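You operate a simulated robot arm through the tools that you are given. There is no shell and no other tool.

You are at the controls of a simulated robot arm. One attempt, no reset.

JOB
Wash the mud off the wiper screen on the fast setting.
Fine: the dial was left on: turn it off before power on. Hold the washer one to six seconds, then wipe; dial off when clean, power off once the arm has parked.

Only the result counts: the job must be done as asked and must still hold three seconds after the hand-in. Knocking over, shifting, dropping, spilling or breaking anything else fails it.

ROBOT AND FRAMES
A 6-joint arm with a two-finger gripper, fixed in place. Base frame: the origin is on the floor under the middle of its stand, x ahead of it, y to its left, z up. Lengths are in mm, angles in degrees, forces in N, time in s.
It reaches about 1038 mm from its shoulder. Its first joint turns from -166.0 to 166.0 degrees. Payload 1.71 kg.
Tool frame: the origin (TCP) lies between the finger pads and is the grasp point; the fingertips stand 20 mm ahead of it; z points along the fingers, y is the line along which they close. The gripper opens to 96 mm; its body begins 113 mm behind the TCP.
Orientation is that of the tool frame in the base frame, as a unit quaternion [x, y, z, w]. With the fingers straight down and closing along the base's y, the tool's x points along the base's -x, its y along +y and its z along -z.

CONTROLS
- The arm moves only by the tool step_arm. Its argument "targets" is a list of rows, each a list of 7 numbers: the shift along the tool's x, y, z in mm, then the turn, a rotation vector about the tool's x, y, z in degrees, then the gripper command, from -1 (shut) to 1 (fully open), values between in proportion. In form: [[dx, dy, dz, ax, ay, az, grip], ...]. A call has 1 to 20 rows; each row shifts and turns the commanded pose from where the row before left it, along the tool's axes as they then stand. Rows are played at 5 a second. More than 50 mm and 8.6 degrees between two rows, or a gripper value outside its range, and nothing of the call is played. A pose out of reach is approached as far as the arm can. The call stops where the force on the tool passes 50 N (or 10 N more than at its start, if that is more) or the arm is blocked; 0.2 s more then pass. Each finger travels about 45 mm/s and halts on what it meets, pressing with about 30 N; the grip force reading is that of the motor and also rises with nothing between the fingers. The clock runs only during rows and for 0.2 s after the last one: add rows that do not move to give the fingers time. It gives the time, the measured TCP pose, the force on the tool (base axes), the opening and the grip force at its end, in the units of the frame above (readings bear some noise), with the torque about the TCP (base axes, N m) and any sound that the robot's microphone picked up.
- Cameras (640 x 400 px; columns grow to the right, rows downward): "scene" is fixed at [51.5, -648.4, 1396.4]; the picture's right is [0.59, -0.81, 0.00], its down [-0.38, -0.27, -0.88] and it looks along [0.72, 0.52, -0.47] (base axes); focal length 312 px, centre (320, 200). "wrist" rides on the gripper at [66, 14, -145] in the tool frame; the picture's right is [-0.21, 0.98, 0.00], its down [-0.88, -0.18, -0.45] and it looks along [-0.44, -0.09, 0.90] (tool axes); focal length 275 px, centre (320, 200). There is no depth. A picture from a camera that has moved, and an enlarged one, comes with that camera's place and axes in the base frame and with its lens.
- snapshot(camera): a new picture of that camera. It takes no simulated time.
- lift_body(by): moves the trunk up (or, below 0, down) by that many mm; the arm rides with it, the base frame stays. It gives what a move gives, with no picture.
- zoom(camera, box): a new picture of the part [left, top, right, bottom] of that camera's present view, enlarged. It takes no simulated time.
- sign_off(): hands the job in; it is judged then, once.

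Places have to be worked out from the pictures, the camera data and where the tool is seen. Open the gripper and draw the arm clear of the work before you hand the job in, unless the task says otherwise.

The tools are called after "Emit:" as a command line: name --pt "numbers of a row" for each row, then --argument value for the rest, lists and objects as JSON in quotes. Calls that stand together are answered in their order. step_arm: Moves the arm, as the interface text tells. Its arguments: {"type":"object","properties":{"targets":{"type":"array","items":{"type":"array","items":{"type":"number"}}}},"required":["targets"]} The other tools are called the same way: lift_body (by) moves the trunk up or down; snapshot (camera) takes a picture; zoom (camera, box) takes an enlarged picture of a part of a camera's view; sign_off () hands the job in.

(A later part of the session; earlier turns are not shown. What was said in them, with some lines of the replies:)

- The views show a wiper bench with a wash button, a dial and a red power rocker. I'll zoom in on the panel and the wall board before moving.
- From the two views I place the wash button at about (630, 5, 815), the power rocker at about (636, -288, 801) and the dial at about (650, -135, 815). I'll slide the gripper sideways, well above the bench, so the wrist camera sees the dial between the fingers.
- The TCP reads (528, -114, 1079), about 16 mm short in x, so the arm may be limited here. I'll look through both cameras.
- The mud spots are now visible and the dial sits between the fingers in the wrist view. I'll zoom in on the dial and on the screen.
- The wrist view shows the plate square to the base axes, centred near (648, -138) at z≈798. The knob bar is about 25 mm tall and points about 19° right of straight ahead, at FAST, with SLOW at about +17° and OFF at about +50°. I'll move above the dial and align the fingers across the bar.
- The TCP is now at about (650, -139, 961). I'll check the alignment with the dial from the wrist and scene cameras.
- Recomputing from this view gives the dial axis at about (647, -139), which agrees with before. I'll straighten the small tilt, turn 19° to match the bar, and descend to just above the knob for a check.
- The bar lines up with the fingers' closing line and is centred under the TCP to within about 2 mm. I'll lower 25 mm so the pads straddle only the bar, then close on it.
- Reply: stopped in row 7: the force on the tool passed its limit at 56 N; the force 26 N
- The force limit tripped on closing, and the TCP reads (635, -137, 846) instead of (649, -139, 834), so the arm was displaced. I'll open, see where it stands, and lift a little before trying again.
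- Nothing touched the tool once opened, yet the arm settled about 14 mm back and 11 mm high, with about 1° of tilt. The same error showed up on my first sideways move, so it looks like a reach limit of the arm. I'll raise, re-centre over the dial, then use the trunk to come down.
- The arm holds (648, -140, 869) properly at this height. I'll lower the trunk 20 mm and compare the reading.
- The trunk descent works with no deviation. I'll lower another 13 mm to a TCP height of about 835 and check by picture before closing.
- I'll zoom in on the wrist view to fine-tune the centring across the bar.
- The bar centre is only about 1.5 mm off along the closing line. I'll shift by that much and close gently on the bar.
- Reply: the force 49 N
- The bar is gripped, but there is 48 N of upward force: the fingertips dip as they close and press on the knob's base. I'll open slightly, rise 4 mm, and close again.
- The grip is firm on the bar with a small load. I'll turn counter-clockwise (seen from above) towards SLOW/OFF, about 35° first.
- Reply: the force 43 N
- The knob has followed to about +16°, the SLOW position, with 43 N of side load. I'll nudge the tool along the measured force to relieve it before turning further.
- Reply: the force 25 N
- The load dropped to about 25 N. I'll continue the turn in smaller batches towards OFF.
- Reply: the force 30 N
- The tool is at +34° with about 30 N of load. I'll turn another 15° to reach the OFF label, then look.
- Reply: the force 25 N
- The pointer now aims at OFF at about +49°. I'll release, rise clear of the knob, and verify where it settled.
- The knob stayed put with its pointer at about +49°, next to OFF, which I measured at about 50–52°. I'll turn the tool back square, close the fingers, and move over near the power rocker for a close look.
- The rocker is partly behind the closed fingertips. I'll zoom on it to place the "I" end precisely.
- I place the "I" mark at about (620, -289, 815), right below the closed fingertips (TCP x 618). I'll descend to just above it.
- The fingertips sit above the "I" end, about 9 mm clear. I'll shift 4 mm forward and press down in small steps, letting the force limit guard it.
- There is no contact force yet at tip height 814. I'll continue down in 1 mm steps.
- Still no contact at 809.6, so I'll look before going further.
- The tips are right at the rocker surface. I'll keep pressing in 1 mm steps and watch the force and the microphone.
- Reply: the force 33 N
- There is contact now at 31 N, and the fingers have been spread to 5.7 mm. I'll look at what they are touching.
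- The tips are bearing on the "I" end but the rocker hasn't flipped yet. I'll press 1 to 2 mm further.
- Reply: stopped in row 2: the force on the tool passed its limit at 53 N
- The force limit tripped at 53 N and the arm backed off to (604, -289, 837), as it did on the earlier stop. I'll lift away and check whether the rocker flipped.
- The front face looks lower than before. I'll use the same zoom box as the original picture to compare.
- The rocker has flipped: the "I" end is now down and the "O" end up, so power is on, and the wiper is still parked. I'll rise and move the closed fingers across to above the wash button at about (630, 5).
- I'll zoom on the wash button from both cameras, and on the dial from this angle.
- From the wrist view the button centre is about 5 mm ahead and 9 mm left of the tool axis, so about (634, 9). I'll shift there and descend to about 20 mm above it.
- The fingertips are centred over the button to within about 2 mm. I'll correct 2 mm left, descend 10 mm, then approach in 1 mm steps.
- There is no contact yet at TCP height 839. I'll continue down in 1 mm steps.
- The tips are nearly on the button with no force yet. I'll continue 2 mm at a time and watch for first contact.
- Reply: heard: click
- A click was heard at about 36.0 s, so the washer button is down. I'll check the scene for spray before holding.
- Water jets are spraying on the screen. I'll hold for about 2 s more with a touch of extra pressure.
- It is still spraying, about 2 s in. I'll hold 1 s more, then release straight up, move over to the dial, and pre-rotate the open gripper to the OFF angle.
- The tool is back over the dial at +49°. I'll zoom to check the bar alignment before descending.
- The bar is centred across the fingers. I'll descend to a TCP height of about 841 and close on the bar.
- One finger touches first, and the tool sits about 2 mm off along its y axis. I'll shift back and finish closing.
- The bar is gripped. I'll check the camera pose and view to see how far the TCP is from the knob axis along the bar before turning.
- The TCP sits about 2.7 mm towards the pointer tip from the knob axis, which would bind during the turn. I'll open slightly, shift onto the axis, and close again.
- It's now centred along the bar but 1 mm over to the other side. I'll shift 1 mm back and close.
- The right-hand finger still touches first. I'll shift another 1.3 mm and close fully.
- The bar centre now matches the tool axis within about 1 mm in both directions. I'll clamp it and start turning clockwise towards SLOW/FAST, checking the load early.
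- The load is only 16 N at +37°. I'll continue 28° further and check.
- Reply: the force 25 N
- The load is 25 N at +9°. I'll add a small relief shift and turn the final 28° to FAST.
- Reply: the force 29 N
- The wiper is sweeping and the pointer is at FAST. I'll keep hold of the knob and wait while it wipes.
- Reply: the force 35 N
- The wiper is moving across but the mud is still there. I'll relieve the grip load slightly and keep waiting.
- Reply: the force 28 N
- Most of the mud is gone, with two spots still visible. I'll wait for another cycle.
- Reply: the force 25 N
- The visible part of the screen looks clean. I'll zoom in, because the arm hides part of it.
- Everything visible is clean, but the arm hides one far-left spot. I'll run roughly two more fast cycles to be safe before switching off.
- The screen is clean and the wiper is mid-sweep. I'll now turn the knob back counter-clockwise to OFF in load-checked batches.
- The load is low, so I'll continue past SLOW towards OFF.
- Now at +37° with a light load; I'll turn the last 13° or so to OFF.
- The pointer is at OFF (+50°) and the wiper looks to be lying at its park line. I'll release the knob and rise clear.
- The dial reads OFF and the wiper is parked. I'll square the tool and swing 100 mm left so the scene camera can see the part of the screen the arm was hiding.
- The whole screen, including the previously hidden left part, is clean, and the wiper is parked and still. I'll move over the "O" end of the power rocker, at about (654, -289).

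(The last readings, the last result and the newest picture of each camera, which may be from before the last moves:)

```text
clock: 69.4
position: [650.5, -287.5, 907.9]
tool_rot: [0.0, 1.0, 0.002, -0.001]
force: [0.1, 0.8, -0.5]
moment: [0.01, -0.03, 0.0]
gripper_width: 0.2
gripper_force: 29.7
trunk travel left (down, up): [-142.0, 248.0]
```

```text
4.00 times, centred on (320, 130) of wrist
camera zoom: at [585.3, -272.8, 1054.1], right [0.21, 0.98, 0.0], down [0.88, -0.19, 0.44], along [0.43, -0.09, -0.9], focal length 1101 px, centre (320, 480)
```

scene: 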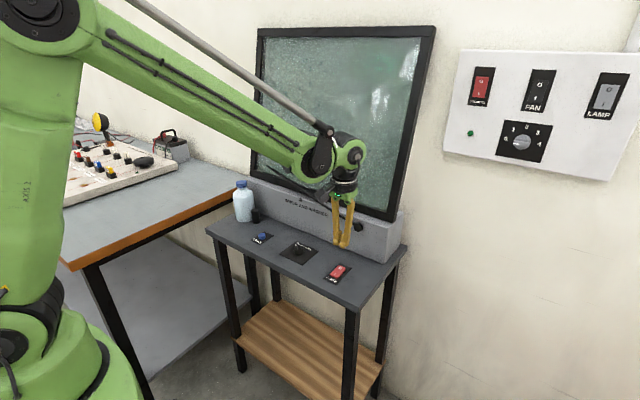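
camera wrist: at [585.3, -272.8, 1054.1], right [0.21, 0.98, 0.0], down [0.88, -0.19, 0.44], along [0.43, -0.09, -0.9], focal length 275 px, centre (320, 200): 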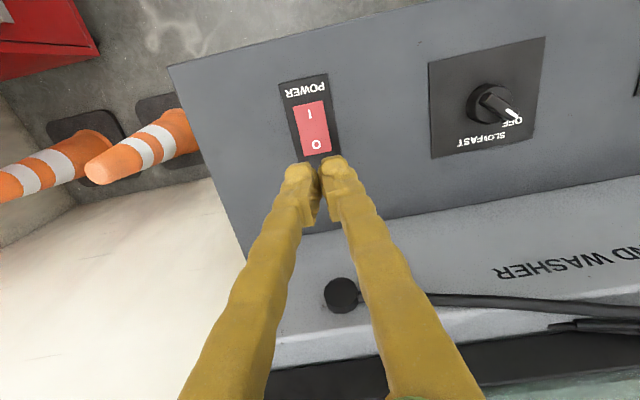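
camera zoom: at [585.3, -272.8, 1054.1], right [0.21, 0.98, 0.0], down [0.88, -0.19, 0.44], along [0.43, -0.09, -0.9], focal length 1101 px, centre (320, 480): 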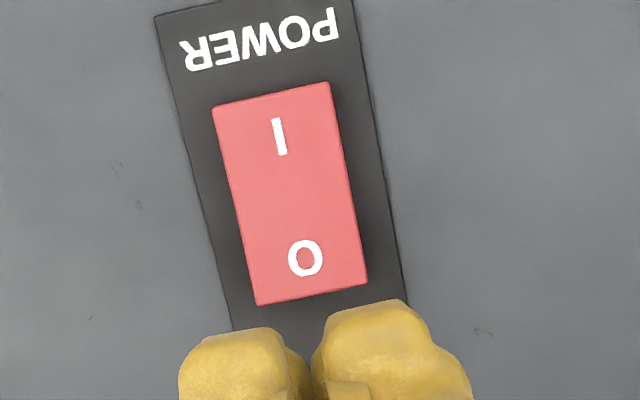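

The TCP axis falls almost on the "O" mark. I'll shift 3 mm right and 3 mm further out, then descend to just above the rocker.

Emit:
step_arm --pt "-3 -3 18 0 0 0 -1" --pt "0 0 18 0 0 0 -1" --pt "0 0 18 0 0 0 -1" --pt "0 0 16 0 0 0 -1" --pt "0 0 0 0 0 0 -1" --pt "0 0 0 0 0 0 -1"

Emit:
zoom --camera "scene" --box '[308, 235, 364, 285]'

Emit:
zoom --camera "wrist" --box '[240, 100, 400, 220]'

```text
clock: 70.8
position: [654.0, -289.4, 839.4]
tool_rot: [0.001, 1.0, 0.002, -0.002]
force: [0.2, -0.2, -0.3]
moment: [-0.02, 0.0, -0.04]
gripper_width: 0.0
gripper_force: 29.7
trunk travel left (down, up): [-142.0, 248.0]
```

```text
8.00 times, centred on (336, 260) of scene
camera zoom: at [51.5, -648.4, 1396.4], right [0.59, -0.81, 0.0], down [-0.38, -0.27, -0.88], along [0.72, 0.52, -0.47], focal length 2494 px, centre (192, -280)
```

zoom: 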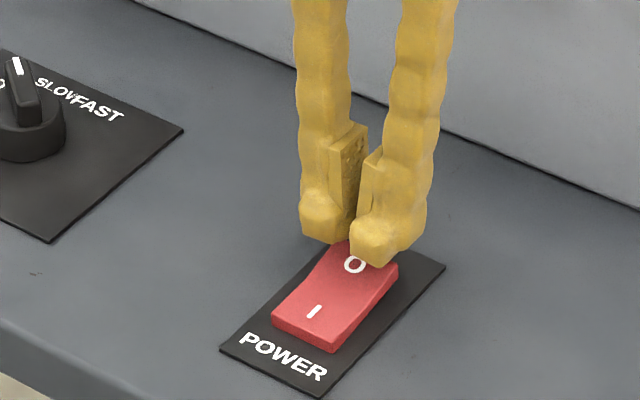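

```text
3.33 times, centred on (320, 160) of wrist
camera zoom: at [587.4, -274.4, 985.8], right [0.21, 0.98, 0.0], down [0.88, -0.19, 0.44], along [0.43, -0.09, -0.9], focal length 918 px, centre (320, 333)
```

zoom: 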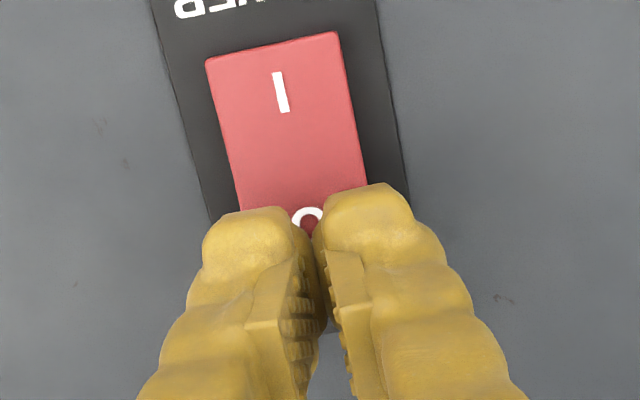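

The fingertips are centred over the "O" end. I'll press down in small steps, watching the force.

Emit:
step_arm --pt "0 0 2 0 0 0 -1" --pt "0 0 2 0 0 0 -1" --pt "0 0 1.5 0 0 0 -1" --pt "0 0 1.5 0 0 0 -1" --pt "0 0 1 0 0 0 -1"

```text
clock: 72.0
position: [654.3, -289.1, 831.3]
tool_rot: [0.001, 1.0, 0.002, -0.001]
force: [-0.3, 0.4, 1.5]
moment: [-0.01, -0.01, 0.02]
gripper_width: 0.3
gripper_force: 29.6
trunk travel left (down, up): [-142.0, 248.0]
```

Emit:
step_arm --pt "0 0 0.8 0 0 0 -1" --pt "0 0 0.8 0 0 0 -1" --pt "0 0 0.8 0 0 0 -1"

```text
clock: 72.8
position: [654.5, -289.6, 829.8]
tool_rot: [0.0, 1.0, 0.001, -0.001]
force: [-0.3, -0.6, 0.4]
moment: [-0.02, 0.0, 0.03]
gripper_width: 0.0
gripper_force: 29.6
trunk travel left (down, up): [-142.0, 248.0]
```

No contact yet at 829.8; I'll keep going in sub-millimetre steps.

Emit:
step_arm --pt "0 0 0.7 0 0 0 -1" --pt "0 0 0.7 0 0 0 -1" --pt "0 0 0.7 0 0 0 -1"

```text
clock: 73.6
position: [653.6, -291.0, 828.7]
tool_rot: [0.001, 1.0, 0.001, -0.001]
force: [4.5, -2.8, 11.9]
moment: [-0.06, -0.02, 0.05]
gripper_width: 5.9
gripper_force: 29.9
trunk travel left (down, up): [-142.0, 248.0]
```

Contact at 12 N. I'll continue pressing gently.

Emit:
step_arm --pt "0 0 0.5 0 0 0 -1" --pt "0 0 0.5 0 0 0 -1"

Emit:
zoom --camera "scene" --box '[308, 235, 364, 285]'

```text
clock: 74.2
position: [654.1, -289.3, 827.9]
tool_rot: [0.001, 1.0, 0.002, 0.001]
force: [5.9, -2.9, 30.9]
moment: [-0.08, 0.1, -0.06]
gripper_width: 6.0
gripper_force: 29.4
trunk travel left (down, up): [-142.0, 248.0]
```

```text
8.00 times, centred on (336, 260) of scene
camera zoom: at [51.5, -648.4, 1396.4], right [0.59, -0.81, 0.0], down [-0.38, -0.27, -0.88], along [0.72, 0.52, -0.47], focal length 2494 px, centre (192, -280)
```

zoom: 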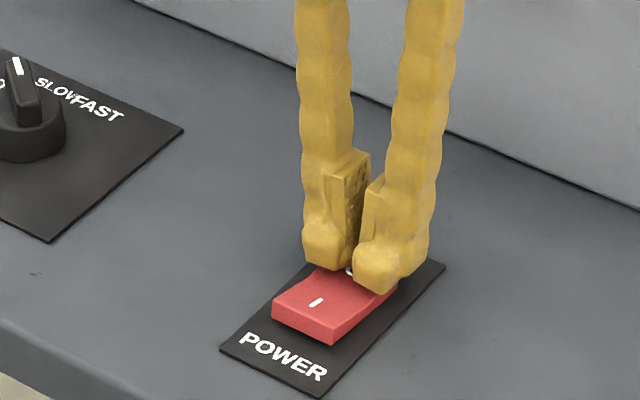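

The "I" end has risen back to where it was in the first picture, so the rocker has flipped to OFF. I'll lift straight up and verify.

Emit:
step_arm --pt "0 0 -4 0 0 0 -1" --pt "0 0 -12 0 0 0 -1" --pt "0 0 -20 0 0 0 -1" --pt "0 0 -25 0 0 0 -1" --pt "0 0 -25 0 0 0 -1" --pt "0 0 0 0 0 0 -1"

Emit:
zoom --camera "scene" --box '[312, 255, 360, 285]'

Emit:
snapshot --camera "wrist"

Emit:
snapshot --camera "scene"

```text
clock: 75.6
position: [654.2, -288.2, 912.7]
tool_rot: [0.001, 1.0, 0.002, -0.001]
force: [0.9, -0.4, -0.4]
moment: [0.0, -0.03, 0.0]
gripper_width: 0.3
gripper_force: 29.5
trunk travel left (down, up): [-142.0, 248.0]
```

```text
13.33 times, centred on (336, 270) of scene
camera zoom: at [51.5, -648.4, 1396.4], right [0.59, -0.81, 0.0], down [-0.38, -0.27, -0.88], along [0.72, 0.52, -0.47], focal length 4156 px, centre (107, -733)
```

zoom: 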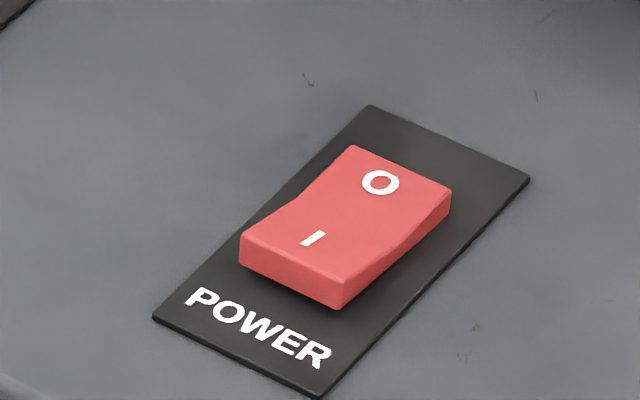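

```text
taken
camera wrist: at [588.2, -274.5, 1057.4], right [0.21, 0.98, 0.0], down [0.88, -0.19, 0.44], along [0.43, -0.09, -0.9], focal length 275 px, centre (320, 200)
```

wrist: 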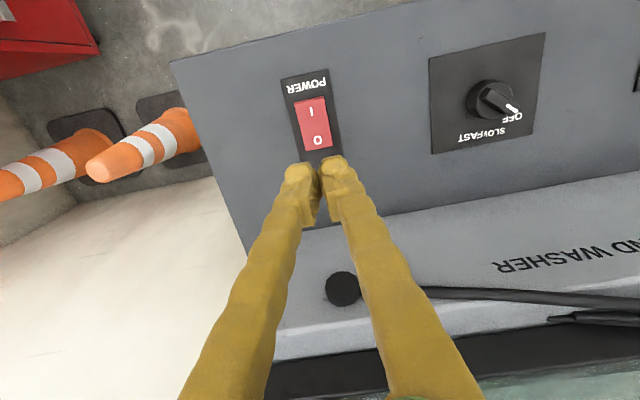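

```text
taken
```

scene: 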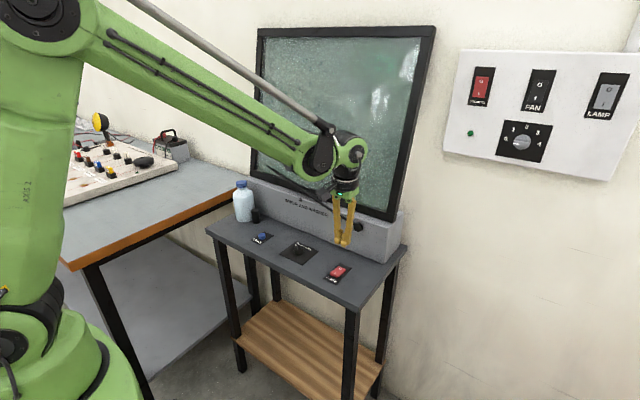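

The rocker matches its original OFF look exactly. I'll now rise, draw back to about the start pose, and open the gripper.

Emit:
step_arm --pt "0 0 -25 0 0 0 -1" --pt "0 0 -30 0 0 0 -1" --pt "10 0 -30 0 0 0 0" --pt "20 0 -30 0 0 0 1" --pt "25 0 -20 0 0 0 1" --pt "25 0 -10 0 0 0 1" --pt "20 0 0 0 0 0 1" --pt "0 0 0 0 0 0 1" --pt "0 0 0 0 0 0 1" --pt "0 0 0 0 0 0 1"

Emit:
snapshot --camera "scene"

Emit:
snapshot --camera "wrist"

```text
clock: 77.8
position: [556.0, -291.5, 1059.0]
tool_rot: [0.0, 1.0, 0.002, -0.001]
force: [0.4, -0.5, 0.4]
moment: [-0.02, -0.01, 0.0]
gripper_width: 96.0
gripper_force: 0.2
trunk travel left (down, up): [-142.0, 248.0]
```

```text
taken
```

scene: 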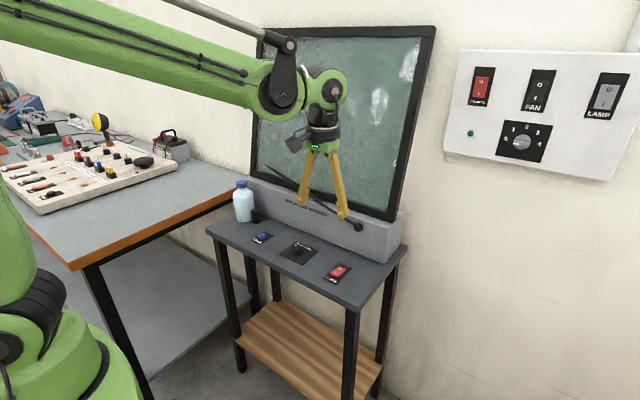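

```text
taken
camera wrist: at [489.5, -276.0, 1204.3], right [0.21, 0.98, 0.0], down [0.88, -0.19, 0.44], along [0.43, -0.09, -0.9], focal length 275 px, centre (320, 200)
```

wrist: 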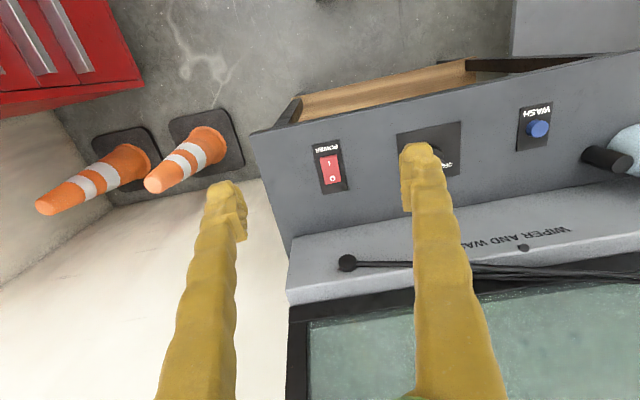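

The arm is clear and the gripper open. I'll take one last look at the dial, button and wiper before handing in.

Emit:
zoom --camera "scene" --box '[220, 170, 380, 290]'

Emit:
zoom --camera "scene" --box '[270, 225, 334, 265]'

```text
3.33 times, centred on (300, 230) of scene
camera zoom: at [51.5, -648.4, 1396.4], right [0.59, -0.81, 0.0], down [-0.38, -0.27, -0.88], along [0.72, 0.52, -0.47], focal length 1039 px, centre (387, 100)
```

zoom: 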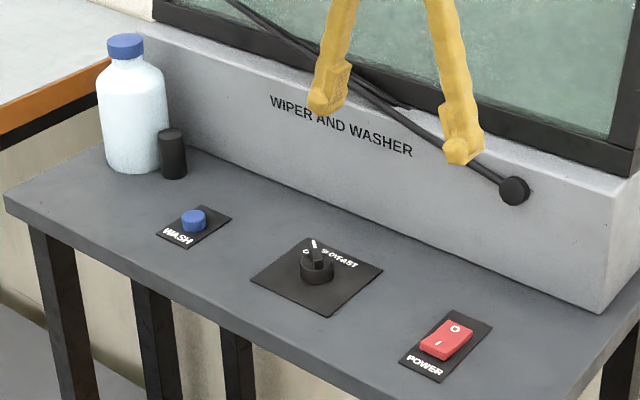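

```text
10.00 times, centred on (302, 245) of scene
camera zoom: at [51.5, -648.4, 1396.4], right [0.59, -0.81, 0.0], down [-0.38, -0.27, -0.88], along [0.72, 0.52, -0.47], focal length 3117 px, centre (500, -250)
```

zoom: 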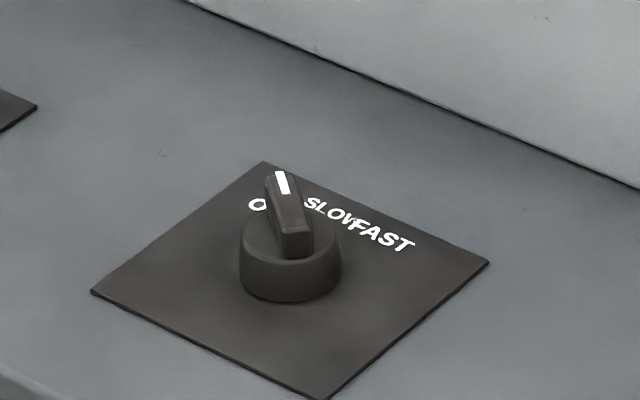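

The dial is at OFF, the power rocker is off, the wiper is parked and the screen is clean. The bottle and everything else look undisturbed, so I'm handing in.

Emit:
sign_off

```text
The job is handed in.
```

The mud is off the wiper screen, washed on FAST, and I've handed the job in. I haven't seen a verdict from the judging.

- **Dial before power:** The dial had been left on FAST. I turned it to OFF first, then switched the power on.
- **Washer:** I held the button for about 3 seconds, and the scene camera showed the water jets running.
- **Wipe:** I turned the dial to FAST, passing through SLOW on the way. I ran the wiper for about 10 seconds, including an extra cycle or two because the arm was hiding one spot. I then moved the arm aside and saw the whole screen clean.
- **Shutdown:** I turned the dial to OFF and the wiper parked. Only then did I switch the power off.
- **End state:** The arm is drawn back with the gripper open. The bottle and everything else on the bench look undisturbed.

The arm tripped its force limit twice: once on my first grip of the dial, and once when I pressed the power switch on. Both times it stopped and backed off, and nothing looked moved or damaged in the pictures afterwards.
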